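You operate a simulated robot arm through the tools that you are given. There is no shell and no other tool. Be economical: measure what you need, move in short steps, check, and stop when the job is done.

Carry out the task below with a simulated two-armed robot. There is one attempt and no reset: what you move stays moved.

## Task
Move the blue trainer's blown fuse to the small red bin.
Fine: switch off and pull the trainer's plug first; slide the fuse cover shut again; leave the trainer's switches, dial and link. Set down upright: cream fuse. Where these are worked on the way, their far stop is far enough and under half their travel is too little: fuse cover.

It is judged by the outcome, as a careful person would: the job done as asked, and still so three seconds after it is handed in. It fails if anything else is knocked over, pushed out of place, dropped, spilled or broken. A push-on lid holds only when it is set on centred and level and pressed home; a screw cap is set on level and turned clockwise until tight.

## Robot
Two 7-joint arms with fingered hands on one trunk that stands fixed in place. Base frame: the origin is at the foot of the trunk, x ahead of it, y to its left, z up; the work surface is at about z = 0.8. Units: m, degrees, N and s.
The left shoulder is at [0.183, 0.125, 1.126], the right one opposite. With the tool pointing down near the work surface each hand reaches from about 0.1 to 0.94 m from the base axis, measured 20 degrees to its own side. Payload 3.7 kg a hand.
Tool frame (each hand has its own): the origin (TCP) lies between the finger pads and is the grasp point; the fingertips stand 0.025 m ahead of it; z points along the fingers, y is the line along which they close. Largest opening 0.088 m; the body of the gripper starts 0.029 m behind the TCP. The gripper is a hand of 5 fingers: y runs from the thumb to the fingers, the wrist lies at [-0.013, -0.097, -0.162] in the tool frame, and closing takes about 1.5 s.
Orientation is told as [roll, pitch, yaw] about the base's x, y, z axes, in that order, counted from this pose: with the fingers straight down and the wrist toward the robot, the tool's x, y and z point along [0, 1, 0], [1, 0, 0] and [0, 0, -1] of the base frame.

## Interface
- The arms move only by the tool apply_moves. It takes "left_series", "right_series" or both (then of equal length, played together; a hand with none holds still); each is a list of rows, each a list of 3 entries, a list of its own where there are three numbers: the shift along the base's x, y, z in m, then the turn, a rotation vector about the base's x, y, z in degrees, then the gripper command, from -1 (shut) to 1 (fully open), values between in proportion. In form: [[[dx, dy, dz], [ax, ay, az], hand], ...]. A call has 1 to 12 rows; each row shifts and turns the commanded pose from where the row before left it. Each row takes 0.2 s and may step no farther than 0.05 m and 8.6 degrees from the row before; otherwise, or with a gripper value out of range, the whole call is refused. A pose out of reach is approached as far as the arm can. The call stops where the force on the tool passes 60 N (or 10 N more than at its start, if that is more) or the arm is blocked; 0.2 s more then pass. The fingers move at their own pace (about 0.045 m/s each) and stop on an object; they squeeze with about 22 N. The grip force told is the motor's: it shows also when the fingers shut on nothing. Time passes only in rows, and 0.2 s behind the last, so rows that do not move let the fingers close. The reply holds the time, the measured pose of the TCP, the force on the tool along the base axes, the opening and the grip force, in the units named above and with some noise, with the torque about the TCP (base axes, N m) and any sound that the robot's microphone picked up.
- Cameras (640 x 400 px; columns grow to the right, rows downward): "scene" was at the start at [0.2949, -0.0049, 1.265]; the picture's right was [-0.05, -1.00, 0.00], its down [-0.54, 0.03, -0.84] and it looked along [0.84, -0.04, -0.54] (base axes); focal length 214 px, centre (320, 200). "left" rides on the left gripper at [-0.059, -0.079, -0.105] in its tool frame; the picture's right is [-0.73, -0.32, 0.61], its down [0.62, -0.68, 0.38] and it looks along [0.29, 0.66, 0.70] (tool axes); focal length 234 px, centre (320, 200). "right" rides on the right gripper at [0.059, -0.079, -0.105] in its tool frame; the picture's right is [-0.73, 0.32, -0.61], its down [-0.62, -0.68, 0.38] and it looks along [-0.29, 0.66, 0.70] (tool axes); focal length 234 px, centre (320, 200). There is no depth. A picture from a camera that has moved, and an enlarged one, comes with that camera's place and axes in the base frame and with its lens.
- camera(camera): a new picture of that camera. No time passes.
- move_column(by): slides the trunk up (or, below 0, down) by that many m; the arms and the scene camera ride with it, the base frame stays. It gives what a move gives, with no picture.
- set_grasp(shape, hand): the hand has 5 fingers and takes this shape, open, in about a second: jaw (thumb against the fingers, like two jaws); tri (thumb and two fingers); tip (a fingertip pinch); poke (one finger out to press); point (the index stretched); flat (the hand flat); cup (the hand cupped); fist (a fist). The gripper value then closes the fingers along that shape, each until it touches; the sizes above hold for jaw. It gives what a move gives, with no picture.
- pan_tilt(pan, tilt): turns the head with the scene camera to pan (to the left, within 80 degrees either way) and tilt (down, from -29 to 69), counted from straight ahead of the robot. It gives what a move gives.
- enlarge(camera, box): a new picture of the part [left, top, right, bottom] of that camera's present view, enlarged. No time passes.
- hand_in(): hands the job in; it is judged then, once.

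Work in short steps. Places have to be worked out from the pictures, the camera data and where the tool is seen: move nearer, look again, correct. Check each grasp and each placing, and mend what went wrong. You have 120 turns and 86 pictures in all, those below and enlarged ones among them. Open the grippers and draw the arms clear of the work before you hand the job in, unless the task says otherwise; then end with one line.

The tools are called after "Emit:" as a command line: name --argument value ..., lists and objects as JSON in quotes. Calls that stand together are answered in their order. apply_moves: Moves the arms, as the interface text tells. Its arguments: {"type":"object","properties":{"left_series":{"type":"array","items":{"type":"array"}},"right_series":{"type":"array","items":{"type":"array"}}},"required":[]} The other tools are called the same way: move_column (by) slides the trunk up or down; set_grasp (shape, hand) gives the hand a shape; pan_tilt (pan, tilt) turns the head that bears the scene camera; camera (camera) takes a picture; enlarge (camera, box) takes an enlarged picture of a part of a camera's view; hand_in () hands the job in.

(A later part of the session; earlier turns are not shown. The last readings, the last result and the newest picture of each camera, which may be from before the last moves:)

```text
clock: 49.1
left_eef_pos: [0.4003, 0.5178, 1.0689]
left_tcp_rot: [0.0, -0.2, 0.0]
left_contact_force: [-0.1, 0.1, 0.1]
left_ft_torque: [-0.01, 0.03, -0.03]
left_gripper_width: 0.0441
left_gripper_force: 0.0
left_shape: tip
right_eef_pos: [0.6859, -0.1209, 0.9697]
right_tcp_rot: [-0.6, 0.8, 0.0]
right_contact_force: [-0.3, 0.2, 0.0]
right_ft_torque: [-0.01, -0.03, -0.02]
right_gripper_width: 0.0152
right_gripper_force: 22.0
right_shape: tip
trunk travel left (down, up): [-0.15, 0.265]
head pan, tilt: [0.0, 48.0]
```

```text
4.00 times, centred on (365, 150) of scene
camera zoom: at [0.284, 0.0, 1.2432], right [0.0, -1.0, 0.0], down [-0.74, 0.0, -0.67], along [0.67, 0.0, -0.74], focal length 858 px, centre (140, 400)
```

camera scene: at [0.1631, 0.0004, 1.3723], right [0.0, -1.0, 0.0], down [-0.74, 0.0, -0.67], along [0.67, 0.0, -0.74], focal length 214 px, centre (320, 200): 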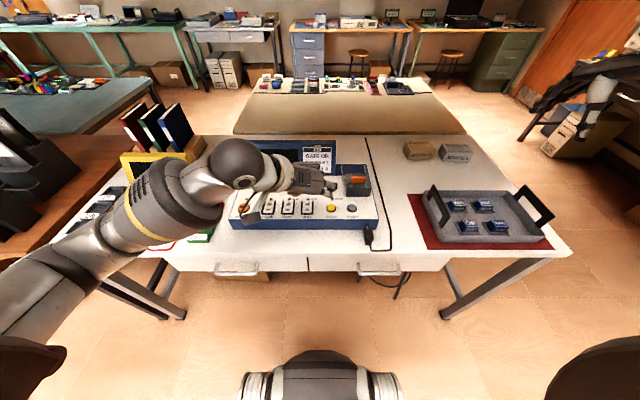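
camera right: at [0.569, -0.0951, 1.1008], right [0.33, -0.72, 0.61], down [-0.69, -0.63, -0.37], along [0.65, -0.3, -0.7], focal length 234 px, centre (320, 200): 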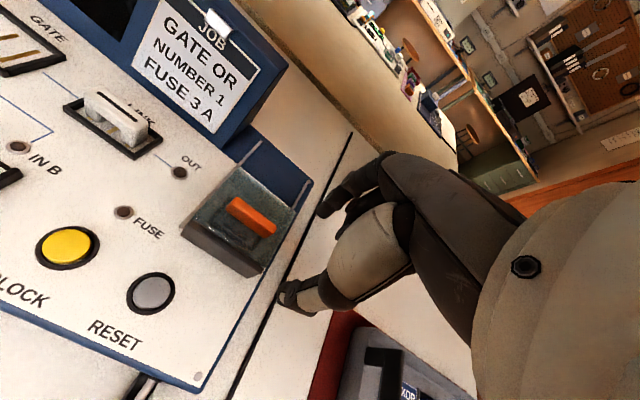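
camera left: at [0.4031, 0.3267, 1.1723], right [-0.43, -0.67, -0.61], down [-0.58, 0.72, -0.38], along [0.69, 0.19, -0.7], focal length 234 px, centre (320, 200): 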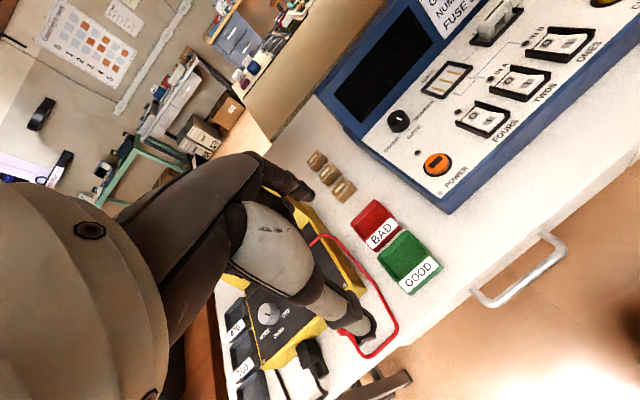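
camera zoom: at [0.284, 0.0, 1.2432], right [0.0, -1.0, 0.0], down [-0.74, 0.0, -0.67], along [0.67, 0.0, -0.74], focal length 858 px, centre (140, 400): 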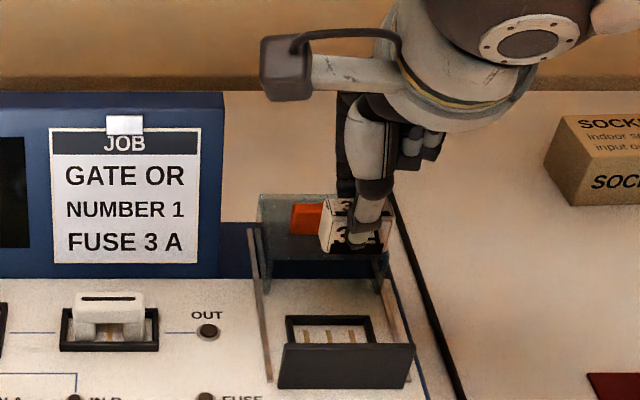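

The fuse is out and held upright. I'll lift and carry it over to the BAD bin on the left, turning the wrist gradually for reach.

Emit:
apply_moves --right_series '[[[-0.01, 0.0, 0.04], [0, 0, 0], -1], [[-0.01, 0.02, 0.04], [0, 0, 0], -1], [[-0.005, 0.04, 0], [0, 0, 6], -1], [[-0.005, 0.045, 0], [0, 0, 6], -1], [[-0.005, 0.045, 0], [0, 0, 6], -1], [[-0.005, 0.045, 0], [0, 0, 6], -1], [[-0.005, 0.045, 0], [0, 0, 6], -1], [[-0.005, 0.045, 0], [0, 0, 6], -1], [[-0.005, 0.045, 0], [0, 0, 6], -1], [[-0.005, 0.045, 0], [0, 0, 6], -1], [[-0.005, 0.045, 0], [0, 0, 6], -1], [[0, 0.045, 0], [0, 0, 6], -1]]'

Emit:
camera --camera "right"

Emit:
camera --camera "scene"

```text
clock: 51.7
left_eef_pos: [0.4024, 0.517, 1.0668]
left_tcp_rot: [-0.1, 0.1, 0.0]
left_contact_force: [0.1, 0.6, 0.0]
left_ft_torque: [0.02, 0.01, -0.02]
left_gripper_width: 0.0441
left_gripper_force: 0.1
left_shape: tip
right_eef_pos: [0.6168, 0.0209, 1.0301]
right_tcp_rot: [-0.6, 0.8, 55.6]
right_contact_force: [-0.4, 1.1, -0.8]
right_ft_torque: [0.04, -0.03, 0.01]
right_gripper_width: 0.0152
right_gripper_force: 22.3
right_shape: tip
right hand out of reach, approached as far as the arm can: row 4, 5, 6, 7, 8, 9, 10, 11, 12
trunk travel left (down, up): [-0.15, 0.265]
head pan, tilt: [0.0, 48.0]
```

```text
21 pictures are left
camera right: at [0.5236, -0.0098, 1.1357], right [0.78, -0.13, 0.61], down [0.13, -0.92, -0.37], along [0.61, 0.37, -0.7], focal length 234 px, centre (320, 200)
```

right: 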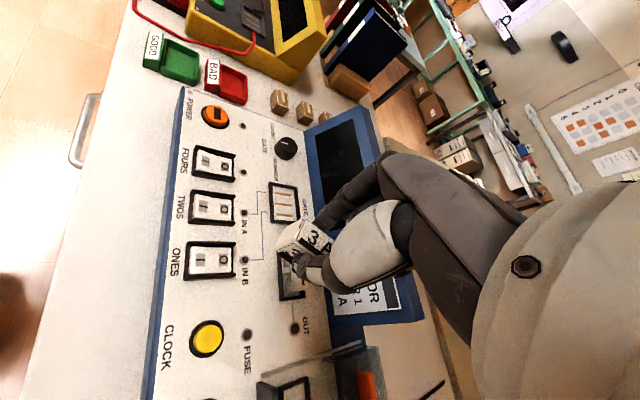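

```text
20 pictures are left
camera scene: at [0.2852, -0.0001, 1.2427], right [0.0, -1.0, 0.0], down [-0.74, 0.0, -0.67], along [0.67, 0.0, -0.74], focal length 214 px, centre (320, 200)
```

scene: 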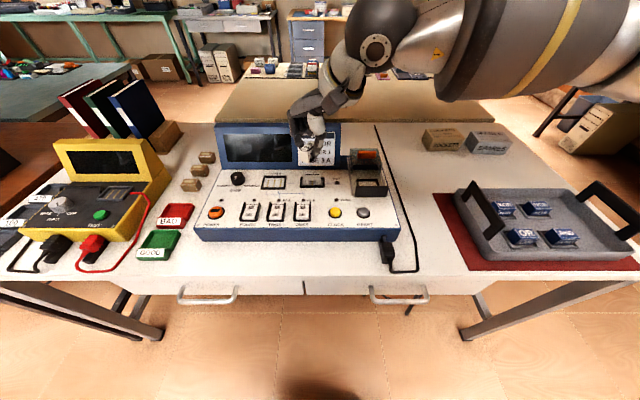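

The arm stopped at y≈0.02 with the fuse still held. Moves restart from the measured pose, so I'll try moving on in +y now that the yaw is larger.

Emit:
apply_moves --right_series '[[[0, 0.02, 0], [0, 0, 4], -1], [[0, 0.02, 0], [0, 0, 4], -1], [[0, 0.025, 0], [0, 0, 4], -1], [[0, 0.025, 0], [0, 0, 4], -1]]'

```text
clock: 52.7
left_eef_pos: [0.4023, 0.5176, 1.0686]
left_tcp_rot: [-0.1, 0.1, 0.0]
left_contact_force: [1.1, 0.0, 0.5]
left_ft_torque: [0.01, 0.0, 0.01]
left_gripper_width: 0.0443
left_gripper_force: 0.0
left_shape: tip
right_eef_pos: [0.609, 0.0261, 1.0291]
right_tcp_rot: [-0.4, 0.8, 67.6]
right_contact_force: [0.0, 0.0, 0.0]
right_ft_torque: [0.0, -0.01, -0.05]
right_gripper_width: 0.0154
right_gripper_force: 21.9
right_shape: tip
right hand out of reach, approached as far as the arm can: row 1, 2, 3, 4
trunk travel left (down, up): [-0.15, 0.265]
head pan, tilt: [0.0, 48.0]
```

There's still a limit here. The left arm managed the mirrored crossing at yaw 90 and smaller x, so I'll imitate that: finish the yaw, draw x back, then move +y.

Emit:
apply_moves --right_series '[[[-0.025, 0, 0.01], [0, 0, 7.5], -1], [[-0.025, 0, 0.01], [0, 0, 7.5], -1], [[-0.025, 0.01, 0], [0, 0, 7.5], -1], [[0, 0.03, 0], [0, 0, 0], -1], [[0, 0.03, 0], [0, 0, 0], -1], [[0, 0.03, 0], [0, 0, 0], -1], [[0, 0.03, 0], [0, 0, 0], -1], [[0, 0.03, 0], [0, 0, 0], -1], [[0, 0.03, 0], [0, 0, 0], -1]]'

```text
clock: 54.7
left_eef_pos: [0.4018, 0.5181, 1.069]
left_tcp_rot: [0.0, 0.0, 0.0]
left_contact_force: [0.5, 0.1, 0.0]
left_ft_torque: [-0.01, -0.04, -0.05]
left_gripper_width: 0.0441
left_gripper_force: 0.0
left_shape: tip
right_eef_pos: [0.4555, 0.05, 1.0419]
right_tcp_rot: [-0.7, 0.6, 90.0]
right_contact_force: [-0.5, -0.6, -0.6]
right_ft_torque: [0.02, 0.0, 0.01]
right_gripper_width: 0.0153
right_gripper_force: 21.9
right_shape: tip
right hand out of reach, approached as far as the arm can: row 1, 2, 3, 4, 5, 6, 7, 8, 9
trunk travel left (down, up): [-0.15, 0.265]
head pan, tilt: [0.0, 48.0]
```

It looks like a local arm-configuration limit. I'll back out along the mirror of the path that worked for the left arm, then follow that path forward.

Emit:
apply_moves --right_series '[[[0.005, -0.024, 0.007], [0, 0, -6.2], -1], [[0.005, -0.024, 0.007], [0, 0, -6.2], -1], [[0.005, -0.024, 0.007], [0, 0, -6.2], -1], [[0.005, -0.024, 0.007], [0, 0, -6.2], -1], [[0.005, -0.024, 0.007], [0, 0, -6.2], -1], [[0.005, -0.024, 0.007], [0, 0, -6.2], -1], [[0.005, -0.024, 0.007], [0, 0, -6.2], -1], [[0.005, -0.024, 0.007], [0, 0, -6.2], -1], [[0.005, -0.024, 0.007], [0, 0, -6.2], -1], [[0.005, -0.024, 0.007], [0, 0, -6.2], -1], [[0.005, -0.024, 0.007], [0, 0, -6.2], -1], [[0.003, -0.024, 0.007], [0, 0, -6.2], -1]]'

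```text
clock: 57.3
left_eef_pos: [0.4022, 0.5172, 1.0698]
left_tcp_rot: [0.0, 0.0, 0.0]
left_contact_force: [0.2, 0.3, 0.0]
left_ft_torque: [-0.02, 0.03, 0.0]
left_gripper_width: 0.0442
left_gripper_force: 0.0
left_shape: tip
right_eef_pos: [0.512, -0.2348, 1.1274]
right_tcp_rot: [-0.4, 0.8, 15.4]
right_contact_force: [1.1, 1.0, 0.1]
right_ft_torque: [0.01, -0.01, -0.04]
right_gripper_width: 0.0151
right_gripper_force: 21.7
right_shape: tip
trunk travel left (down, up): [-0.15, 0.265]
head pan, tilt: [0.0, 48.0]
```

I'm back on the mirrored track, so now I'll go forward along it.

Emit:
apply_moves --right_series '[[[0, 0.035, -0.01], [0, 0, 8.2], -1], [[0, 0.035, -0.01], [0, 0, 8.2], -1], [[0, 0.035, -0.01], [0, 0, 8.2], -1], [[0, 0.035, -0.01], [0, 0, 8.2], -1], [[0, 0.035, -0.01], [0, 0, 8.2], -1], [[0, 0.035, -0.01], [0, 0, 8.2], -1], [[0, 0.035, -0.01], [0, 0, 8.2], -1], [[0, 0.035, -0.01], [0, 0, 8.2], -1], [[0, 0.035, -0.01], [0, 0, 8.2], -1]]'

```text
clock: 59.3
left_eef_pos: [0.4031, 0.5163, 1.0683]
left_tcp_rot: [0.1, 0.2, 0.1]
left_contact_force: [0.8, -0.9, 0.3]
left_ft_torque: [0.02, 0.0, 0.0]
left_gripper_width: 0.0443
left_gripper_force: 0.0
left_shape: tip
right_eef_pos: [0.5008, 0.0397, 1.0419]
right_tcp_rot: [-0.6, 1.0, 83.7]
right_contact_force: [-0.1, -0.6, -0.1]
right_ft_torque: [0.0, 0.02, 0.0]
right_gripper_width: 0.0151
right_gripper_force: 21.7
right_shape: tip
right hand out of reach, approached as far as the arm can: row 9
trunk travel left (down, up): [-0.15, 0.265]
head pan, tilt: [0.0, 48.0]
```

The right hand reaches about y=0.05 here. The left got further at lower height, so I'll test lowering and moving on in +y in front of the trainer.

Emit:
apply_moves --right_series '[[[0, -0.005, -0.03], [0, 0, 0], -1], [[0, 0, -0.04], [0, 0, 0], -1], [[0, 0, -0.04], [0, 0, 2], -1], [[0, 0.02, 0], [0, 0, 2], -1], [[0, 0.03, 0], [0, 0, 2], -1], [[0, 0.03, 0], [0, 0, 2], -1], [[0, 0.03, 0], [0, 0, 0], -1], [[0, 0.03, 0], [0, 0, 0], -1], [[0, 0.03, 0], [0, 0, 0], -1]]'

```text
clock: 61.3
left_eef_pos: [0.401, 0.5174, 1.068]
left_tcp_rot: [0.0, 0.1, 0.0]
left_contact_force: [-0.9, 0.2, -0.1]
left_ft_torque: [0.0, 0.03, -0.01]
left_gripper_width: 0.0443
left_gripper_force: 0.1
left_shape: tip
right_eef_pos: [0.4538, 0.0495, 0.9337]
right_tcp_rot: [-0.6, 0.8, 91.6]
right_contact_force: [0.0, 0.3, -0.7]
right_ft_torque: [-0.01, -0.01, -0.02]
right_gripper_width: 0.0154
right_gripper_force: 22.2
right_shape: tip
right hand out of reach, approached as far as the arm can: row 4, 5, 6, 7, 8, 9
trunk travel left (down, up): [-0.15, 0.265]
head pan, tilt: [0.0, 48.0]
```

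The right arm won't go further, so I'll hand over via the table: set the fuse down upright on the clear strip in front of the trainer and pick it with the left. First I'll position the right hand above that spot.

Emit:
apply_moves --right_series '[[[0.01, -0.006, 0], [0, 0, -2.4], -1], [[0.011, -0.006, 0], [0, 0, -2.4], -1], [[0.011, -0.007, -0.01], [0, 0, -2.4], -1], [[0.011, -0.006, -0.015], [0, 0, -2.4], -1], [[0, 0, -0.01], [0, 0, 0], -1]]'

Emit:
enlarge --camera "scene" --box '[240, 180, 400, 290]'

Emit:
enlarge --camera "right" --box '[160, 130, 400, 330]'

```text
clock: 62.5
left_eef_pos: [0.4018, 0.5163, 1.0685]
left_tcp_rot: [0.0, 0.0, 0.0]
left_contact_force: [-0.5, 0.2, -0.2]
left_ft_torque: [0.02, 0.01, 0.03]
left_gripper_width: 0.0442
left_gripper_force: 0.0
left_shape: tip
right_eef_pos: [0.499, 0.0226, 0.8992]
right_tcp_rot: [-0.7, 0.9, 82.1]
right_contact_force: [-0.4, 0.1, 0.3]
right_ft_torque: [-0.01, -0.01, 0.02]
right_gripper_width: 0.0149
right_gripper_force: 22.0
right_shape: tip
trunk travel left (down, up): [-0.15, 0.265]
head pan, tilt: [0.0, 48.0]
```

```text
3.64 times, centred on (320, 235) of scene
camera zoom: at [0.2848, -0.0002, 1.2428], right [0.0, -1.0, 0.0], down [-0.74, 0.0, -0.67], along [0.67, 0.0, -0.74], focal length 780 px, centre (320, 73)
```

zoom: 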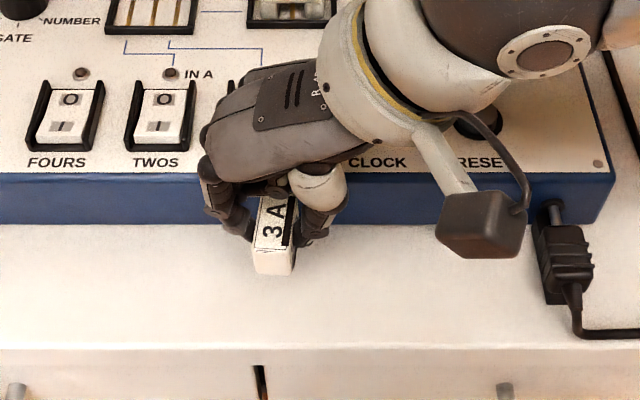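

```text
2.00 times, centred on (280, 230) of right
camera zoom: at [0.4291, -0.0456, 1.0045], right [0.76, 0.23, 0.61], down [0.53, -0.77, -0.37], along [0.38, 0.6, -0.7], focal length 468 px, centre (400, 140)
```

zoom: 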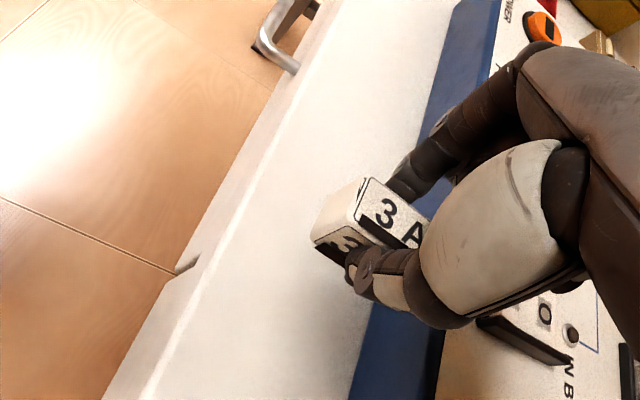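

The fuse is held upright and nearly centred. I'll lower it toward the table.

Emit:
apply_moves --right_series '[[[-0.002, 0, -0.015], [0, 0, 0], -1], [[0, 0, -0.015], [0, 0, 0], -1], [[0, 0, -0.012], [0, 0, 0], -1], [[0, 0, -0.008], [0, 0, 0], -1]]'

Emit:
apply_moves --right_series '[[[0, 0, -0.004], [0, 0, 0], -1], [[0, 0, -0.003], [0, 0, 0], -1]]'

```text
clock: 63.5
left_eef_pos: [0.4011, 0.5168, 1.0681]
left_tcp_rot: [0.0, 0.0, -0.1]
left_contact_force: [0.4, 0.0, 0.6]
left_ft_torque: [0.0, -0.01, 0.0]
left_gripper_width: 0.0444
left_gripper_force: 0.0
left_shape: tip
right_eef_pos: [0.4977, 0.0223, 0.8486]
right_tcp_rot: [-0.7, 0.9, 82.1]
right_contact_force: [-0.1, 0.3, -0.6]
right_ft_torque: [-0.04, 0.01, -0.01]
right_gripper_width: 0.0153
right_gripper_force: 21.8
right_shape: tip
trunk travel left (down, up): [-0.15, 0.265]
head pan, tilt: [0.0, 48.0]
```

```text
clock: 64.1
left_eef_pos: [0.4021, 0.5178, 1.0684]
left_tcp_rot: [0.0, 0.0, -0.1]
left_contact_force: [-0.3, -0.9, -0.1]
left_ft_torque: [-0.02, -0.01, 0.0]
left_gripper_width: 0.0444
left_gripper_force: 0.1
left_shape: tip
right_eef_pos: [0.4972, 0.0231, 0.8407]
right_tcp_rot: [-0.5, 0.9, 82.2]
right_contact_force: [0.0, -0.4, 0.1]
right_ft_torque: [-0.01, -0.01, 0.0]
right_gripper_width: 0.0152
right_gripper_force: 22.1
right_shape: tip
trunk travel left (down, up): [-0.15, 0.265]
head pan, tilt: [0.0, 48.0]
```

There's no contact yet. I'll lower 2 mm at a time until the table is felt.

Emit:
apply_moves --right_series '[[[0, 0, -0.002], [0, 0, 0], -1], [[0, 0, -0.001], [0, 0, 0], -1]]'

Emit:
enlarge --camera "scene" --box '[270, 205, 350, 265]'

```text
clock: 64.7
left_eef_pos: [0.4016, 0.5175, 1.0678]
left_tcp_rot: [0.0, 0.1, 0.0]
left_contact_force: [0.4, 0.5, -0.4]
left_ft_torque: [0.0, 0.0, -0.01]
left_gripper_width: 0.044
left_gripper_force: 0.1
left_shape: tip
right_eef_pos: [0.4972, 0.0234, 0.8379]
right_tcp_rot: [-0.6, 1.0, 82.1]
right_contact_force: [0.7, -1.1, 0.0]
right_ft_torque: [0.02, 0.0, -0.01]
right_gripper_width: 0.015
right_gripper_force: 22.6
right_shape: tip
trunk travel left (down, up): [-0.15, 0.265]
head pan, tilt: [0.0, 48.0]
```

```text
6.67 times, centred on (310, 235) of scene
camera zoom: at [0.2847, -0.0002, 1.2429], right [0.0, -1.0, 0.0], down [-0.74, 0.0, -0.67], along [0.67, 0.0, -0.74], focal length 1430 px, centre (387, -33)
```

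zoom: 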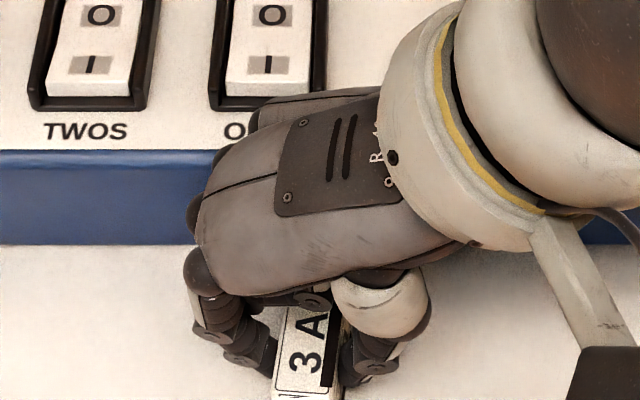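

Still no contact, so I'll continue down in small increments.

Emit:
apply_moves --right_series '[[[0, 0, -0.0015], [0, 0, 0], -1], [[0, 0, -0.0015], [0, 0, 0], -1]]'

Emit:
apply_moves --right_series '[[[0, 0, -0.0015], [0, 0, 0], -1]]'

```text
clock: 65.3
left_eef_pos: [0.402, 0.5175, 1.0692]
left_tcp_rot: [0.1, 0.0, -0.1]
left_contact_force: [0.1, 0.0, 0.6]
left_ft_torque: [0.0, 0.0, -0.02]
left_gripper_width: 0.0442
left_gripper_force: 0.1
left_shape: tip
right_eef_pos: [0.4975, 0.024, 0.8342]
right_tcp_rot: [-0.6, 0.8, 82.2]
right_contact_force: [-0.5, -0.4, -0.4]
right_ft_torque: [-0.02, 0.0, -0.01]
right_gripper_width: 0.0152
right_gripper_force: 21.6
right_shape: tip
trunk travel left (down, up): [-0.15, 0.265]
head pan, tilt: [0.0, 48.0]
```

```text
clock: 65.7
left_eef_pos: [0.4014, 0.5159, 1.0689]
left_tcp_rot: [0.0, 0.0, 0.0]
left_contact_force: [0.1, 0.4, -1.2]
left_ft_torque: [-0.01, 0.01, -0.01]
left_gripper_width: 0.0445
left_gripper_force: 0.1
left_shape: tip
right_eef_pos: [0.4962, 0.0242, 0.8347]
right_tcp_rot: [-0.5, 0.7, 82.1]
right_contact_force: [-0.2, -1.4, 4.2]
right_ft_torque: [0.03, 0.0, -0.02]
right_gripper_width: 0.0152
right_gripper_force: 22.0
right_shape: tip
trunk travel left (down, up): [-0.15, 0.265]
head pan, tilt: [0.0, 48.0]
```

Contact is felt (4 N at TCP z=0.8345). I'll release, lift straight up and withdraw back to the right side along the known track.

Emit:
apply_moves --right_series '[[[0, 0, 0], [0, 0, 0], -0.6], [[0, 0, 0], [0, 0, 0], -0.4], [[0, 0, 0], [0, 0, 0], -0.4], [[0, 0, 0.01], [0, 0, 0], -0.4], [[0, 0, 0.02], [0, 0, 0], -0.4], [[0, 0, 0.03], [0, 0, 0], -0.4], [[0, 0, 0.04], [0, 0, 0], -0.4], [[0, 0, 0.04], [0, 0, 0], -0.4], [[0, -0.02, 0.04], [0, 0, -5], -0.4], [[0, -0.03, 0.03], [0, 0, -7], -0.4], [[0, -0.035, 0.02], [0, 0, -8], -0.4], [[0, -0.035, 0], [0, 0, -8], -0.4]]'

Emit:
apply_moves --right_series '[[[0, -0.04, 0], [0, 0, -8], -0.4], [[0, -0.04, 0], [0, 0, -8], -0.4], [[0, -0.04, 0], [0, 0, -8], -0.4], [[0, -0.04, 0], [0, 0, -8], -0.4], [[0, -0.04, 0], [0, 0, -8], -0.4], [[0, -0.04, 0], [0, 0, -8], -0.4], [[0, -0.04, 0], [0, 0, -6], -0.4], [[0, -0.04, 0], [0, 0, 0], -0.4]]'

Emit:
enlarge --camera "scene" --box '[240, 190, 400, 290]'

```text
clock: 68.3
left_eef_pos: [0.4016, 0.5183, 1.0694]
left_tcp_rot: [0.0, 0.0, -0.1]
left_contact_force: [-0.1, 0.1, 1.0]
left_ft_torque: [0.0, 0.01, 0.04]
left_gripper_width: 0.0441
left_gripper_force: 0.1
left_shape: tip
right_eef_pos: [0.4973, -0.0979, 1.0617]
right_tcp_rot: [-0.5, 0.9, 54.1]
right_contact_force: [-0.5, -0.1, 0.6]
right_ft_torque: [0.02, 0.01, 0.0]
right_gripper_width: 0.0265
right_gripper_force: 0.1
right_shape: tip
trunk travel left (down, up): [-0.15, 0.265]
head pan, tilt: [0.0, 48.0]
```

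```text
clock: 70.1
left_eef_pos: [0.4011, 0.5171, 1.0685]
left_tcp_rot: [0.1, 0.0, 0.0]
left_contact_force: [1.0, -0.3, 0.2]
left_ft_torque: [-0.01, 0.01, -0.03]
left_gripper_width: 0.0443
left_gripper_force: 0.0
left_shape: tip
right_eef_pos: [0.4941, -0.4163, 1.0633]
right_tcp_rot: [-0.7, 1.0, 0.1]
right_contact_force: [-0.4, 0.4, 0.2]
right_ft_torque: [0.03, 0.04, 0.03]
right_gripper_width: 0.0261
right_gripper_force: 0.1
right_shape: tip
trunk travel left (down, up): [-0.15, 0.265]
head pan, tilt: [0.0, 48.0]
```

```text
4.00 times, centred on (320, 240) of scene
camera zoom: at [0.2846, -0.0004, 1.2429], right [0.0, -1.0, 0.0], down [-0.74, 0.0, -0.67], along [0.67, 0.0, -0.74], focal length 858 px, centre (320, 40)
```

zoom: 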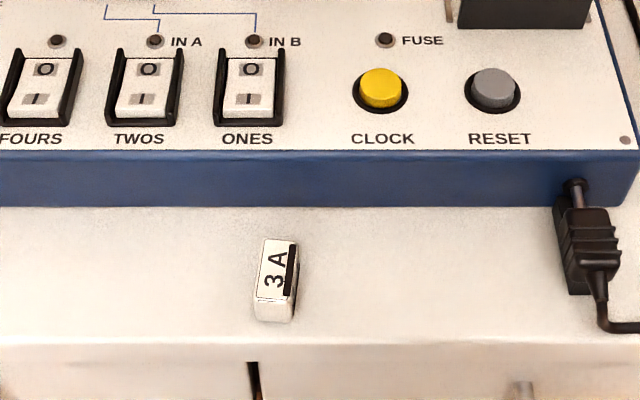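

The fuse stands upright on the table at (0.498, 0.023), long side nearly along x. I'll bring the left hand over it along the track that worked.

Emit:
apply_moves --left_series '[[[0.018, -0.032, 0.01], [0, 0, 0], 0], [[0.018, -0.032, 0.01], [0, 0, 0], 0], [[0.018, -0.032, 0.01], [0, 0, 0], 0], [[0.018, -0.032, 0.01], [0, 0, 0], 0], [[0.018, -0.032, 0.01], [0, 0, 0], 0], [[0.018, -0.032, 0.01], [0, 0, 0], 0], [[0, -0.035, -0.008], [0, 0, -8.2], 0], [[0, -0.035, -0.008], [0, 0, -8.2], 0], [[0, -0.035, -0.008], [0, 0, -8.2], 0], [[0, -0.035, -0.008], [0, 0, -8.2], 0], [[0, -0.035, -0.008], [0, 0, -8.2], 0], [[0, -0.035, -0.008], [0, 0, -8.2], 0]]'

Emit:
apply_moves --left_series '[[[0, -0.023, -0.01], [0, 0, -8.2], -0.1], [[0, -0.023, -0.02], [0, 0, -8.2], -0.1], [[-0.003, -0.023, -0.03], [0, 0, -8.2], -0.1], [[-0.003, -0.023, -0.03], [0, 0, -8.2], -0.1], [[-0.003, 0, -0.03], [0, 0, -8], -0.1], [[-0.002, 0, -0.03], [0, 0, -8], -0.1]]'

```text
clock: 72.7
left_eef_pos: [0.509, 0.1159, 1.08]
left_tcp_rot: [0.0, 0.0, -49.4]
left_contact_force: [0.5, -0.3, 0.1]
left_ft_torque: [-0.01, -0.02, 0.0]
left_gripper_width: 0.0444
left_gripper_force: 0.0
left_shape: tip
right_eef_pos: [0.4949, -0.4146, 1.0632]
right_tcp_rot: [-0.5, 1.0, 0.2]
right_contact_force: [0.2, 0.3, -1.2]
right_ft_torque: [0.0, 0.01, -0.01]
right_gripper_width: 0.0262
right_gripper_force: 0.0
right_shape: tip
trunk travel left (down, up): [-0.15, 0.265]
head pan, tilt: [0.0, 48.0]
```

```text
clock: 74.1
left_eef_pos: [0.4993, 0.0249, 0.9298]
left_tcp_rot: [0.0, 0.1, -98.1]
left_contact_force: [0.1, 0.9, -0.8]
left_ft_torque: [0.0, 0.03, -0.02]
left_gripper_width: 0.0399
left_gripper_force: 0.1
left_shape: tip
right_eef_pos: [0.4959, -0.4152, 1.0632]
right_tcp_rot: [-0.4, 0.9, 0.2]
right_contact_force: [0.2, 0.2, -1.1]
right_ft_torque: [0.03, 0.0, 0.03]
right_gripper_width: 0.0264
right_gripper_force: 0.0
right_shape: tip
trunk travel left (down, up): [-0.15, 0.265]
head pan, tilt: [0.0, 48.0]
```

The left hand is directly over the fuse at matching yaw. I'll lower it to just above the fuse and check alignment.

Emit:
apply_moves --left_series '[[[-0.001, -0.001, -0.025], [0, 0, 0], -0.2], [[0, 0, -0.02], [0, 0, 0], -0.2], [[0, 0, -0.018], [0, 0, 0], -0.2]]'

Emit:
enlarge --camera "left" --box '[240, 150, 440, 310]'

Emit:
enlarge --camera "scene" --box '[270, 200, 370, 275]'

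```text
clock: 74.9
left_eef_pos: [0.4959, 0.0243, 0.8657]
left_tcp_rot: [0.0, 0.1, -98.1]
left_contact_force: [0.1, -0.8, -0.1]
left_ft_torque: [0.01, -0.01, -0.03]
left_gripper_width: 0.0357
left_gripper_force: 0.1
left_shape: tip
right_eef_pos: [0.4947, -0.4159, 1.0635]
right_tcp_rot: [-0.5, 1.0, 0.2]
right_contact_force: [-0.7, 0.3, -1.1]
right_ft_torque: [-0.03, 0.0, 0.02]
right_gripper_width: 0.0265
right_gripper_force: 0.1
right_shape: tip
trunk travel left (down, up): [-0.15, 0.265]
head pan, tilt: [0.0, 48.0]
```

```text
2.50 times, centred on (340, 230) of left
camera zoom: at [0.4475, 0.1119, 0.9713], right [-0.67, 0.42, -0.61], down [0.71, 0.59, -0.38], along [0.2, -0.69, -0.7], focal length 585 px, centre (270, 125)
```

zoom: 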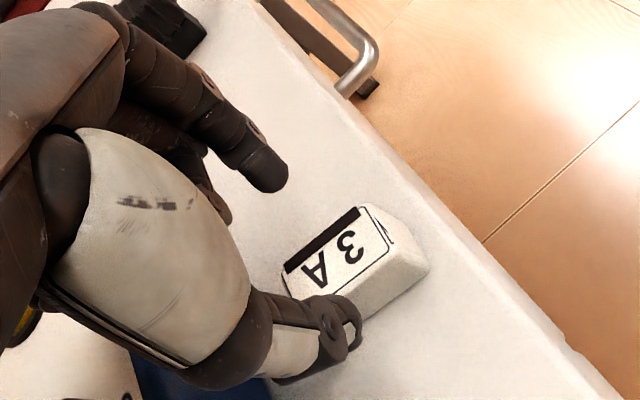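

```text
5.33 times, centred on (320, 238) of scene
camera zoom: at [0.2852, -0.0001, 1.2427], right [0.0, -1.0, 0.0], down [-0.74, 0.0, -0.67], along [0.67, 0.0, -0.74], focal length 1144 px, centre (320, 0)
```

zoom: 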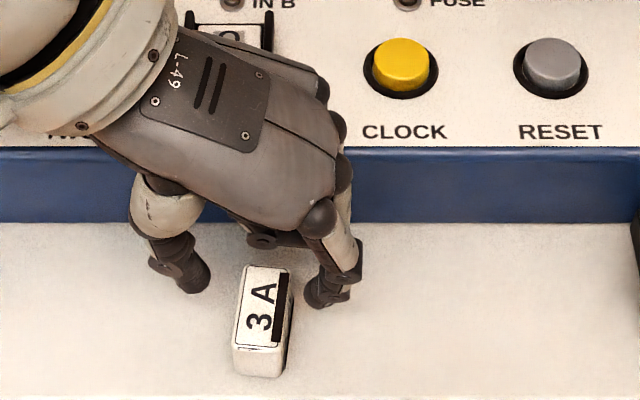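

The fuse is centred between thumb and finger. I'll lower to the same height the right hand had and pinch.

Emit:
apply_moves --left_series '[[[0, 0, -0.01], [0, 0, 0], -0.2], [[0, 0, -0.01], [0, 0, 0], -0.2], [[0, 0, -0.009], [0, 0, 0], -0.2], [[0, 0, 0], [0, 0, 0], -0.6], [[0, 0, 0], [0, 0, 0], -1], [[0, 0, 0], [0, 0, 0], -1], [[0, 0, 0], [0, 0, 0], -1], [[0, 0, 0], [0, 0, 0], -1]]'

```text
clock: 76.7
left_eef_pos: [0.4994, 0.0233, 0.8377]
left_tcp_rot: [0.1, 0.0, -98.0]
left_contact_force: [0.5, -1.2, -0.8]
left_ft_torque: [0.03, -0.02, -0.02]
left_gripper_width: 0.0149
left_gripper_force: 21.9
left_shape: tip
right_eef_pos: [0.4945, -0.4138, 1.0639]
right_tcp_rot: [-0.5, 0.9, 0.2]
right_contact_force: [-0.7, -0.2, 0.3]
right_ft_torque: [0.0, 0.0, -0.03]
right_gripper_width: 0.0261
right_gripper_force: 0.1
right_shape: tip
trunk travel left (down, up): [-0.15, 0.265]
head pan, tilt: [0.0, 48.0]
```

The fuse is gripped. I'll lift it and carry it back toward the bin while unwinding the yaw.

Emit:
apply_moves --left_series '[[[0, 0, 0.01], [0, 0, 0], -1], [[0, 0, 0.03], [0, 0, 0], -1], [[0, 0, 0.04], [0, 0, 0], -1], [[0, 0, 0.04], [0, 0, 0], -1], [[0, 0.03, 0.03], [0, 0, 8.2], -1], [[0, 0.035, 0.02], [0, 0, 8.2], -1], [[0, 0.035, 0], [0, 0, 8.2], -1], [[0.01, 0.035, 0], [0, 0, 8.2], -1], [[0.01, 0.035, 0], [0, 0, 8.2], -1], [[0.01, 0.035, 0], [0, 0, 8.2], -1], [[0.01, 0.035, 0], [0, 0, 8.2], -1], [[0.01, 0.035, 0], [0, 0, 8.2], -1]]'

Emit:
apply_moves --left_series '[[[0.02, 0.03, 0], [0, 0, 8.2], -1], [[0.02, 0.02, 0], [0, 0, 8.2], -1], [[0.02, 0.015, -0.01], [0, 0, 8.2], -1], [[0.015, 0.01, -0.03], [0, 0, 7.8], -1]]'

Emit:
camera --camera "left"

Emit:
enlarge --camera "scene" --box '[110, 150, 250, 270]'

```text
clock: 79.3
left_eef_pos: [0.5485, 0.2984, 1.0072]
left_tcp_rot: [0.0, 0.0, -32.3]
left_contact_force: [0.4, 0.3, -1.0]
left_ft_torque: [-0.02, 0.02, 0.01]
left_gripper_width: 0.0151
left_gripper_force: 22.0
left_shape: tip
right_eef_pos: [0.497, -0.4132, 1.0643]
right_tcp_rot: [-0.6, 0.9, 0.2]
right_contact_force: [0.1, -0.1, 0.2]
right_ft_torque: [0.01, -0.01, 0.01]
right_gripper_width: 0.0265
right_gripper_force: 0.2
right_shape: tip
trunk travel left (down, up): [-0.15, 0.265]
head pan, tilt: [0.0, 48.0]
```

```text
clock: 80.3
left_eef_pos: [0.6237, 0.3721, 0.9673]
left_tcp_rot: [0.0, 0.1, 0.2]
left_contact_force: [-0.2, 0.2, 0.1]
left_ft_torque: [0.04, -0.01, 0.0]
left_gripper_width: 0.0149
left_gripper_force: 22.0
left_shape: tip
right_eef_pos: [0.4952, -0.414, 1.0633]
right_tcp_rot: [-0.5, 1.0, 0.2]
right_contact_force: [-1.1, 0.9, 0.2]
right_ft_torque: [-0.02, -0.02, 0.01]
right_gripper_width: 0.0264
right_gripper_force: 0.0
right_shape: tip
trunk travel left (down, up): [-0.15, 0.265]
head pan, tilt: [0.0, 48.0]
```

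```text
13 pictures are left
camera left: at [0.5436, 0.3157, 1.0732], right [-0.32, -0.73, -0.61], down [-0.68, 0.62, -0.38], along [0.66, 0.29, -0.7], focal length 234 px, centre (320, 200)
```

left: 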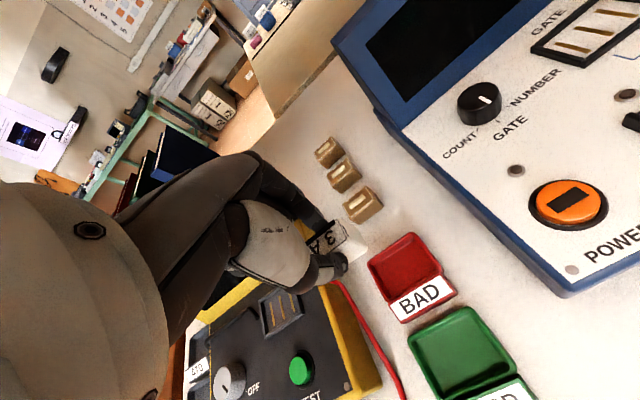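

```text
3.33 times, centred on (180, 210) of scene
camera zoom: at [0.2855, 0.0, 1.2425], right [0.0, -1.0, 0.0], down [-0.74, 0.0, -0.67], along [0.67, 0.0, -0.74], focal length 715 px, centre (787, 167)
```

zoom: 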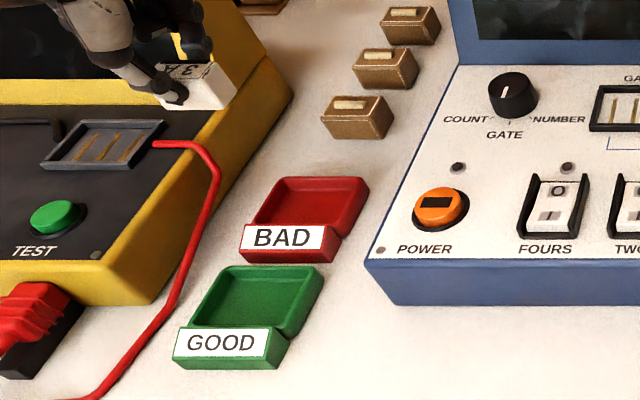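

The BAD bin's interior is centred at about (0.637, 0.368), roughly 6 cm in y by 5 cm in x. I'll move over it and lower partway.

Emit:
apply_moves --left_series '[[[0.008, -0.002, -0.03], [0, 0, 0], -1], [[0.007, -0.002, -0.03], [0, 0, 0], -1], [[0, 0, -0.025], [0, 0, 0], -1]]'

Emit:
enlarge --camera "left" --box '[250, 160, 430, 310]'

Emit:
enlarge --camera "scene" --box '[140, 165, 220, 235]'

```text
clock: 81.1
left_eef_pos: [0.6381, 0.3692, 0.8835]
left_tcp_rot: [-0.1, -0.1, 0.1]
left_contact_force: [0.3, -0.6, -0.6]
left_ft_torque: [0.01, -0.01, -0.01]
left_gripper_width: 0.015
left_gripper_force: 22.4
left_shape: tip
right_eef_pos: [0.4966, -0.415, 1.0627]
right_tcp_rot: [-0.6, 0.9, 0.2]
right_contact_force: [0.7, 0.6, -0.2]
right_ft_torque: [0.03, -0.03, 0.0]
right_gripper_width: 0.0262
right_gripper_force: 0.0
right_shape: tip
trunk travel left (down, up): [-0.15, 0.265]
head pan, tilt: [0.0, 48.0]
```

```text
2.67 times, centred on (340, 235) of left
camera zoom: at [0.5572, 0.3124, 0.9886], right [-0.32, -0.73, -0.61], down [-0.68, 0.62, -0.38], along [0.66, 0.29, -0.7], focal length 624 px, centre (267, 107)
```

zoom: 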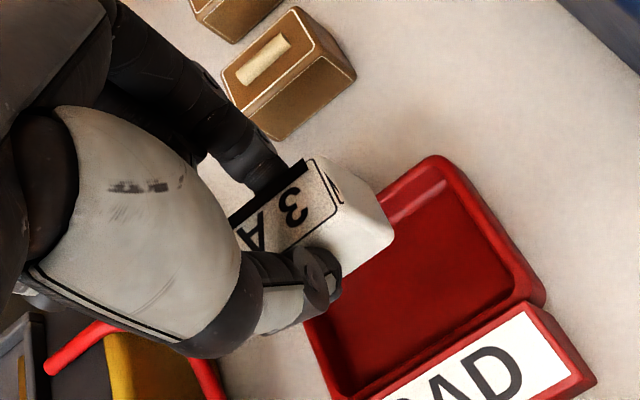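

```text
5.71 times, centred on (180, 200) of scene
camera zoom: at [0.2852, 0.0, 1.2427], right [0.0, -1.0, 0.0], down [-0.74, 0.0, -0.67], along [0.67, 0.0, -0.74], focal length 1226 px, centre (1120, 200)
```

zoom: 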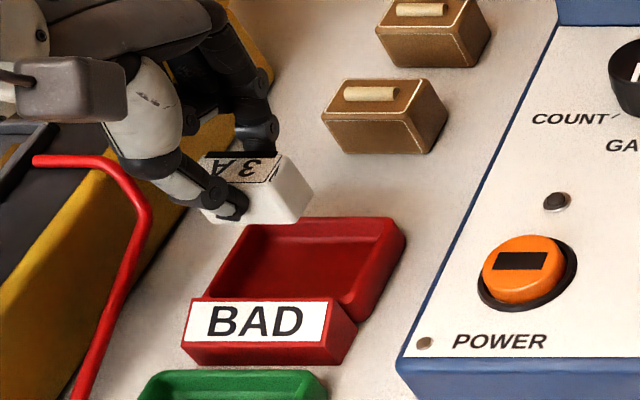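

The bin is right below and alignment is good to a few millimetres. I'll lower gently into the bin.

Emit:
apply_moves --left_series '[[[0, -0.003, -0.012], [0, 0, 0], -1], [[0, 0, -0.012], [0, 0, 0], -1], [[0, 0, -0.007], [0, 0, 0], -1]]'

Emit:
enlarge --camera "scene" --box '[140, 165, 220, 235]'

Emit:
enlarge --camera "left" --box '[250, 160, 430, 310]'

```text
clock: 81.9
left_eef_pos: [0.6378, 0.3663, 0.8519]
left_tcp_rot: [0.0, -0.1, 0.0]
left_contact_force: [-0.2, 0.7, -1.1]
left_ft_torque: [-0.01, 0.02, -0.04]
left_gripper_width: 0.0149
left_gripper_force: 22.6
left_shape: tip
right_eef_pos: [0.4948, -0.4142, 1.0635]
right_tcp_rot: [-0.5, 0.9, 0.2]
right_contact_force: [0.1, 0.0, -0.4]
right_ft_torque: [0.02, 0.02, -0.02]
right_gripper_width: 0.026
right_gripper_force: 0.0
right_shape: tip
trunk travel left (down, up): [-0.15, 0.265]
head pan, tilt: [0.0, 48.0]
```

```text
5.71 times, centred on (180, 200) of scene
camera zoom: at [0.2849, -0.0001, 1.2428], right [0.0, -1.0, 0.0], down [-0.74, 0.0, -0.67], along [0.67, 0.0, -0.74], focal length 1226 px, centre (1120, 200)
```

zoom: 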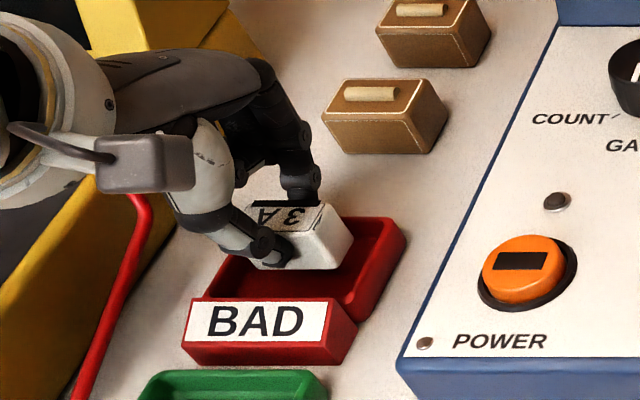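

```text
2.67 times, centred on (340, 235) of left
camera zoom: at [0.5571, 0.3093, 0.9576], right [-0.32, -0.73, -0.61], down [-0.68, 0.62, -0.38], along [0.66, 0.29, -0.7], focal length 624 px, centre (267, 107)
```

zoom: 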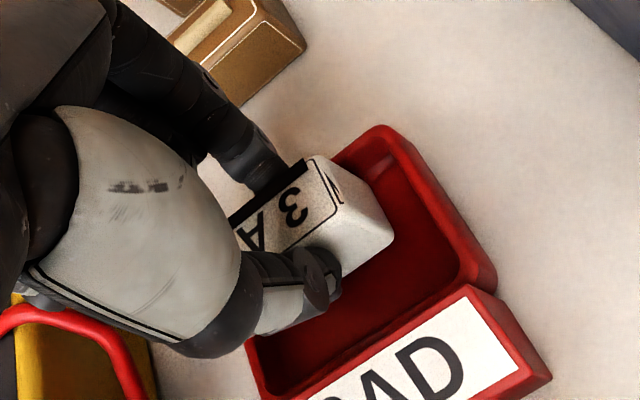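

Comparing rim edges in both views, the fuse sits about 11 mm too far back (bin interior x≈0.605–0.650). I'll shift -x by 11 mm and slightly in -y, then recheck.

Emit:
apply_moves --left_series '[[[0, -0.001, 0.006], [0, 0, 0], -1], [[-0.006, -0.001, 0], [0, 0, 0], -1], [[-0.005, 0, 0], [0, 0, 0], -1], [[0, 0, -0.006], [0, 0, 0], -1]]'

Emit:
enlarge --camera "scene" --box '[145, 175, 215, 235]'

Emit:
enlarge --camera "left" --box '[270, 180, 410, 300]'

```text
clock: 82.9
left_eef_pos: [0.626, 0.3651, 0.852]
left_tcp_rot: [0.1, 0.0, 0.1]
left_contact_force: [-0.6, -0.1, -0.7]
left_ft_torque: [0.02, 0.02, 0.0]
left_gripper_width: 0.0148
left_gripper_force: 22.0
left_shape: tip
right_eef_pos: [0.4951, -0.4151, 1.0622]
right_tcp_rot: [-0.5, 0.8, 0.3]
right_contact_force: [0.9, 0.8, 0.0]
right_ft_torque: [0.01, 0.01, 0.02]
right_gripper_width: 0.0264
right_gripper_force: 0.0
right_shape: tip
trunk travel left (down, up): [-0.15, 0.265]
head pan, tilt: [0.0, 48.0]
```

```text
6.67 times, centred on (180, 205) of scene
camera zoom: at [0.285, -0.0001, 1.2427], right [0.0, -1.0, 0.0], down [-0.74, 0.0, -0.67], along [0.67, 0.0, -0.74], focal length 1430 px, centre (1253, 167)
```

zoom: 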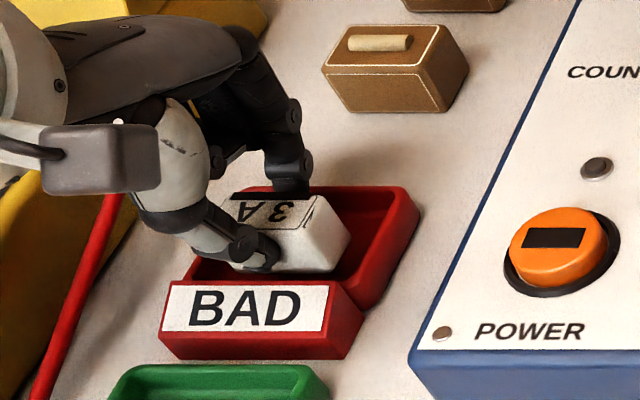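

```text
3.33 times, centred on (340, 240) of left
camera zoom: at [0.5455, 0.3076, 0.9566], right [-0.32, -0.73, -0.61], down [-0.68, 0.62, -0.38], along [0.66, 0.29, -0.7], focal length 781 px, centre (253, 67)
```

zoom: 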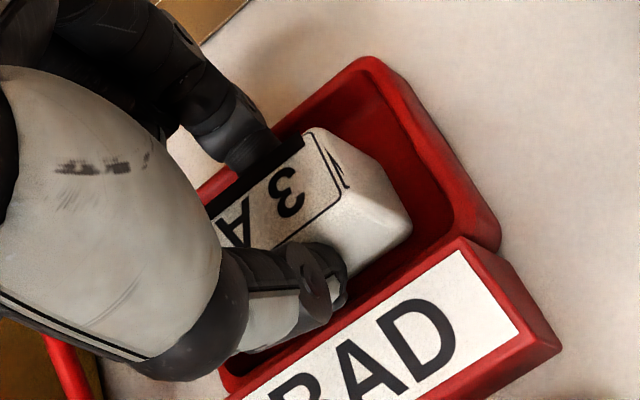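

Now the fuse is well inside the bin outline. I'll lower in small steps until contact.

Emit:
apply_moves --left_series '[[[0, 0, -0.003], [0, 0, 0], -1], [[0, 0, -0.003], [0, 0, 0], -1]]'

Emit:
apply_moves --left_series '[[[0, 0, -0.0025], [0, 0, 0], -1]]'

```text
clock: 83.5
left_eef_pos: [0.6275, 0.364, 0.8462]
left_tcp_rot: [0.0, 0.0, 0.0]
left_contact_force: [0.6, 0.0, -0.2]
left_ft_torque: [0.01, -0.03, 0.01]
left_gripper_width: 0.0151
left_gripper_force: 22.2
left_shape: tip
right_eef_pos: [0.4957, -0.4144, 1.0639]
right_tcp_rot: [-0.5, 0.9, 0.2]
right_contact_force: [-0.1, -0.1, -0.2]
right_ft_torque: [0.01, 0.01, -0.01]
right_gripper_width: 0.0264
right_gripper_force: 0.0
right_shape: tip
trunk travel left (down, up): [-0.15, 0.265]
head pan, tilt: [0.0, 48.0]
```

```text
clock: 83.9
left_eef_pos: [0.6282, 0.3645, 0.8472]
left_tcp_rot: [0.1, 0.0, 0.1]
left_contact_force: [1.4, 0.1, 1.1]
left_ft_torque: [-0.01, 0.02, 0.01]
left_gripper_width: 0.0148
left_gripper_force: 21.9
left_shape: tip
right_eef_pos: [0.4945, -0.4141, 1.0644]
right_tcp_rot: [-0.6, 0.9, 0.3]
right_contact_force: [-0.1, 0.2, 0.4]
right_ft_torque: [0.02, -0.01, -0.01]
right_gripper_width: 0.0263
right_gripper_force: 0.2
right_shape: tip
trunk travel left (down, up): [-0.15, 0.265]
head pan, tilt: [0.0, 48.0]
```

Emit:
apply_moves --left_series '[[[0, 0, -0.002], [0, 0, 0], -1]]'

```text
clock: 84.3
left_eef_pos: [0.6269, 0.365, 0.8428]
left_tcp_rot: [0.0, -0.1, -0.1]
left_contact_force: [3.5, -0.1, 2.2]
left_ft_torque: [-0.01, -0.01, 0.0]
left_gripper_width: 0.0152
left_gripper_force: 22.0
left_shape: tip
right_eef_pos: [0.4941, -0.4156, 1.0647]
right_tcp_rot: [-0.6, 0.9, 0.1]
right_contact_force: [0.2, -0.2, 0.5]
right_ft_torque: [-0.02, -0.02, -0.06]
right_gripper_width: 0.0262
right_gripper_force: 0.1
right_shape: tip
trunk travel left (down, up): [-0.15, 0.265]
head pan, tilt: [0.0, 48.0]
```

The +3.5 N in x suggests the thumb is grazing the front wall. I'll lift slightly, shift +4 mm in x and lower again.

Emit:
apply_moves --left_series '[[[0, 0, 0.002], [0, 0, 0], -1], [[0.004, 0, 0], [0, 0, 0], -1], [[0, 0, -0.002], [0, 0, 0], -1]]'

Emit:
enlarge --camera "left" --box '[270, 180, 410, 300]'

```text
clock: 85.1
left_eef_pos: [0.6305, 0.3637, 0.8418]
left_tcp_rot: [0.0, 0.0, 0.0]
left_contact_force: [0.7, 0.0, -0.5]
left_ft_torque: [-0.01, 0.01, -0.04]
left_gripper_width: 0.015
left_gripper_force: 22.2
left_shape: tip
right_eef_pos: [0.4949, -0.4147, 1.0641]
right_tcp_rot: [-0.5, 0.9, 0.2]
right_contact_force: [-0.5, 0.8, -0.1]
right_ft_torque: [-0.03, 0.0, 0.01]
right_gripper_width: 0.0263
right_gripper_force: 0.1
right_shape: tip
trunk travel left (down, up): [-0.15, 0.265]
head pan, tilt: [0.0, 48.0]
```

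```text
3.33 times, centred on (340, 240) of left
camera zoom: at [0.5498, 0.3071, 0.9466], right [-0.32, -0.73, -0.61], down [-0.68, 0.62, -0.38], along [0.66, 0.29, -0.7], focal length 781 px, centre (253, 67)
```

zoom: 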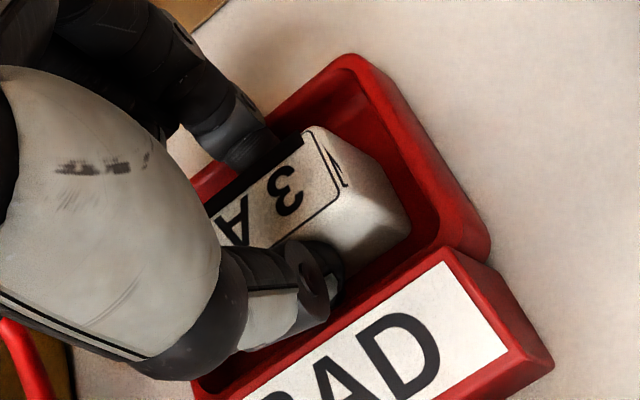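

It's free now. I'll continue down to floor contact.

Emit:
apply_moves --left_series '[[[0, 0, -0.0015], [0, 0, 0], -1]]'

Emit:
apply_moves --left_series '[[[0, 0, -0.0015], [0, 0, 0], -1]]'

```text
clock: 85.5
left_eef_pos: [0.6314, 0.3638, 0.8407]
left_tcp_rot: [0.0, -0.2, -0.1]
left_contact_force: [-1.5, -0.1, 3.2]
left_ft_torque: [0.02, 0.0, 0.03]
left_gripper_width: 0.0149
left_gripper_force: 21.9
left_shape: tip
right_eef_pos: [0.4944, -0.4155, 1.0651]
right_tcp_rot: [-0.5, 0.9, 0.2]
right_contact_force: [0.4, -0.1, 0.1]
right_ft_torque: [-0.04, 0.02, 0.0]
right_gripper_width: 0.0263
right_gripper_force: 0.1
right_shape: tip
trunk travel left (down, up): [-0.15, 0.265]
head pan, tilt: [0.0, 48.0]
```

```text
clock: 85.9
left_eef_pos: [0.6316, 0.3637, 0.8406]
left_tcp_rot: [-0.1, -0.1, -0.1]
left_contact_force: [-1.3, 0.6, 5.8]
left_ft_torque: [0.02, -0.02, 0.0]
left_gripper_width: 0.015
left_gripper_force: 22.1
left_shape: tip
right_eef_pos: [0.4955, -0.414, 1.0636]
right_tcp_rot: [-0.5, 0.9, 0.2]
right_contact_force: [0.7, -0.2, -0.1]
right_ft_torque: [0.0, 0.01, 0.0]
right_gripper_width: 0.0263
right_gripper_force: 0.0
right_shape: tip
trunk travel left (down, up): [-0.15, 0.265]
head pan, tilt: [0.0, 48.0]
```

The fuse rests on the bin floor. I'll open the pinch just a little, lift straight out, then withdraw toward the left side.

Emit:
apply_moves --left_series '[[[0, 0, 0.0005], [0, 0, 0], -0.58], [[0, 0, 0], [0, 0, 0], -0.52], [[0, 0, 0], [0, 0, 0], -0.52], [[0, 0, 0.006], [0, 0, 0], -0.52], [[0, 0, 0.015], [0, 0, 0], -0.5], [[0, 0, 0.03], [0, 0, 0], -0.5], [[0, 0, 0.04], [0, 0, 0], -0.5], [[0, 0.0, 0.04], [0, 0, 0], 0], [[-0.02, 0.02, 0.04], [0, 0, 0], 0], [[-0.03, 0.02, 0.03], [0, 0, 0], 0], [[-0.04, 0.02, 0], [0, 0, 0], 0], [[-0.04, 0.02, 0], [0, 0, 0], 0]]'

Emit:
enlarge --camera "scene" --box '[130, 165, 230, 255]'

```text
clock: 88.5
left_eef_pos: [0.4977, 0.442, 1.0421]
left_tcp_rot: [-0.1, 0.0, -0.1]
left_contact_force: [0.5, 0.6, 0.0]
left_ft_torque: [0.01, 0.0, 0.01]
left_gripper_width: 0.044
left_gripper_force: 0.0
left_shape: tip
right_eef_pos: [0.4955, -0.4138, 1.0634]
right_tcp_rot: [-0.5, 0.9, 0.3]
right_contact_force: [0.8, 0.6, -0.6]
right_ft_torque: [0.0, -0.02, 0.01]
right_gripper_width: 0.0263
right_gripper_force: 0.0
right_shape: tip
trunk travel left (down, up): [-0.15, 0.265]
head pan, tilt: [0.0, 48.0]
```

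```text
4.44 times, centred on (180, 210) of scene
camera zoom: at [0.2851, -0.0007, 1.2427], right [0.0, -1.0, 0.0], down [-0.74, 0.0, -0.67], along [0.67, 0.0, -0.74], focal length 953 px, centre (942, 156)
```

zoom: 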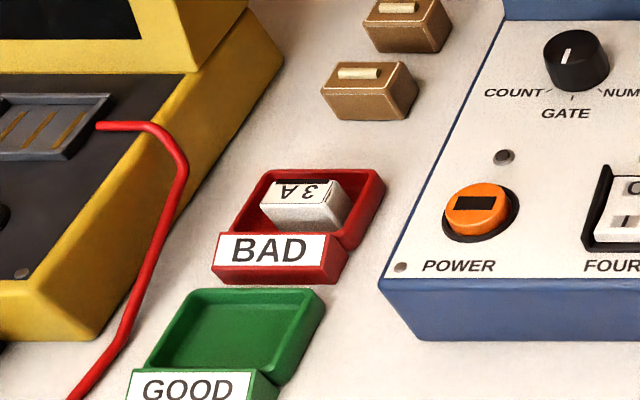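

The fuse sits upright in the BAD bin and the bin hasn't moved. Now I'll close the cover, bringing the right hand back over the tab at its open position (x≈0.757).

Emit:
apply_moves --right_series '[[[0.014, 0.01, 0], [0, 0, 0], 0.2], [[0.014, 0.025, 0], [0, 0, 0], 0.2], [[0.014, 0.025, 0], [0, 0, 0], 0.2], [[0.014, 0.026, 0], [0, 0, 0], 0.2], [[0.014, 0.026, 0], [0, 0, 0], 0.2], [[0.014, 0.026, 0], [0, 0, 0], 0.2], [[0.014, 0.026, -0.01], [0, 0, 0], 0.2], [[0.014, 0.026, -0.01], [0, 0, 0], 0.2], [[0.014, 0.026, -0.01], [0, 0, 0], 0.2], [[0.014, 0.026, -0.01], [0, 0, 0], 0.2], [[0.014, 0.026, 0], [0, 0, 0], 0.2], [[0.014, 0.024, 0], [0, 0, 0], 0.2]]'

Emit:
apply_moves --right_series '[[[0.03, 0, 0], [0, 0, 0], 0.2], [[0.03, 0, 0], [0, 0, 0], 0.2], [[0.034, 0, -0.01], [0, 0, 0], 0.2], [[0, 0, -0.02], [0, 0, 0], 0.2]]'

```text
clock: 91.1
left_eef_pos: [0.4992, 0.4424, 1.0415]
left_tcp_rot: [0.0, 0.1, 0.0]
left_contact_force: [0.0, 0.1, 0.1]
left_ft_torque: [0.03, 0.03, 0.01]
left_gripper_width: 0.0436
left_gripper_force: 0.0
left_shape: tip
right_eef_pos: [0.6667, -0.121, 1.0226]
right_tcp_rot: [-0.5, 1.0, 0.1]
right_contact_force: [-0.6, 0.1, 0.2]
right_ft_torque: [0.03, 0.01, 0.0]
right_gripper_width: 0.0525
right_gripper_force: 0.0
right_shape: tip
trunk travel left (down, up): [-0.15, 0.265]
head pan, tilt: [0.0, 48.0]
```

```text
clock: 92.1
left_eef_pos: [0.498, 0.4428, 1.0428]
left_tcp_rot: [0.0, 0.0, 0.0]
left_contact_force: [0.0, 0.1, 0.2]
left_ft_torque: [-0.01, 0.0, -0.02]
left_gripper_width: 0.0438
left_gripper_force: 0.0
left_shape: tip
right_eef_pos: [0.7588, -0.1235, 0.9939]
right_tcp_rot: [-0.6, 0.8, 0.3]
right_contact_force: [-0.2, 0.6, 0.5]
right_ft_torque: [0.03, -0.01, 0.02]
right_gripper_width: 0.0524
right_gripper_force: 0.0
right_shape: tip
trunk travel left (down, up): [-0.15, 0.265]
head pan, tilt: [0.0, 48.0]
```

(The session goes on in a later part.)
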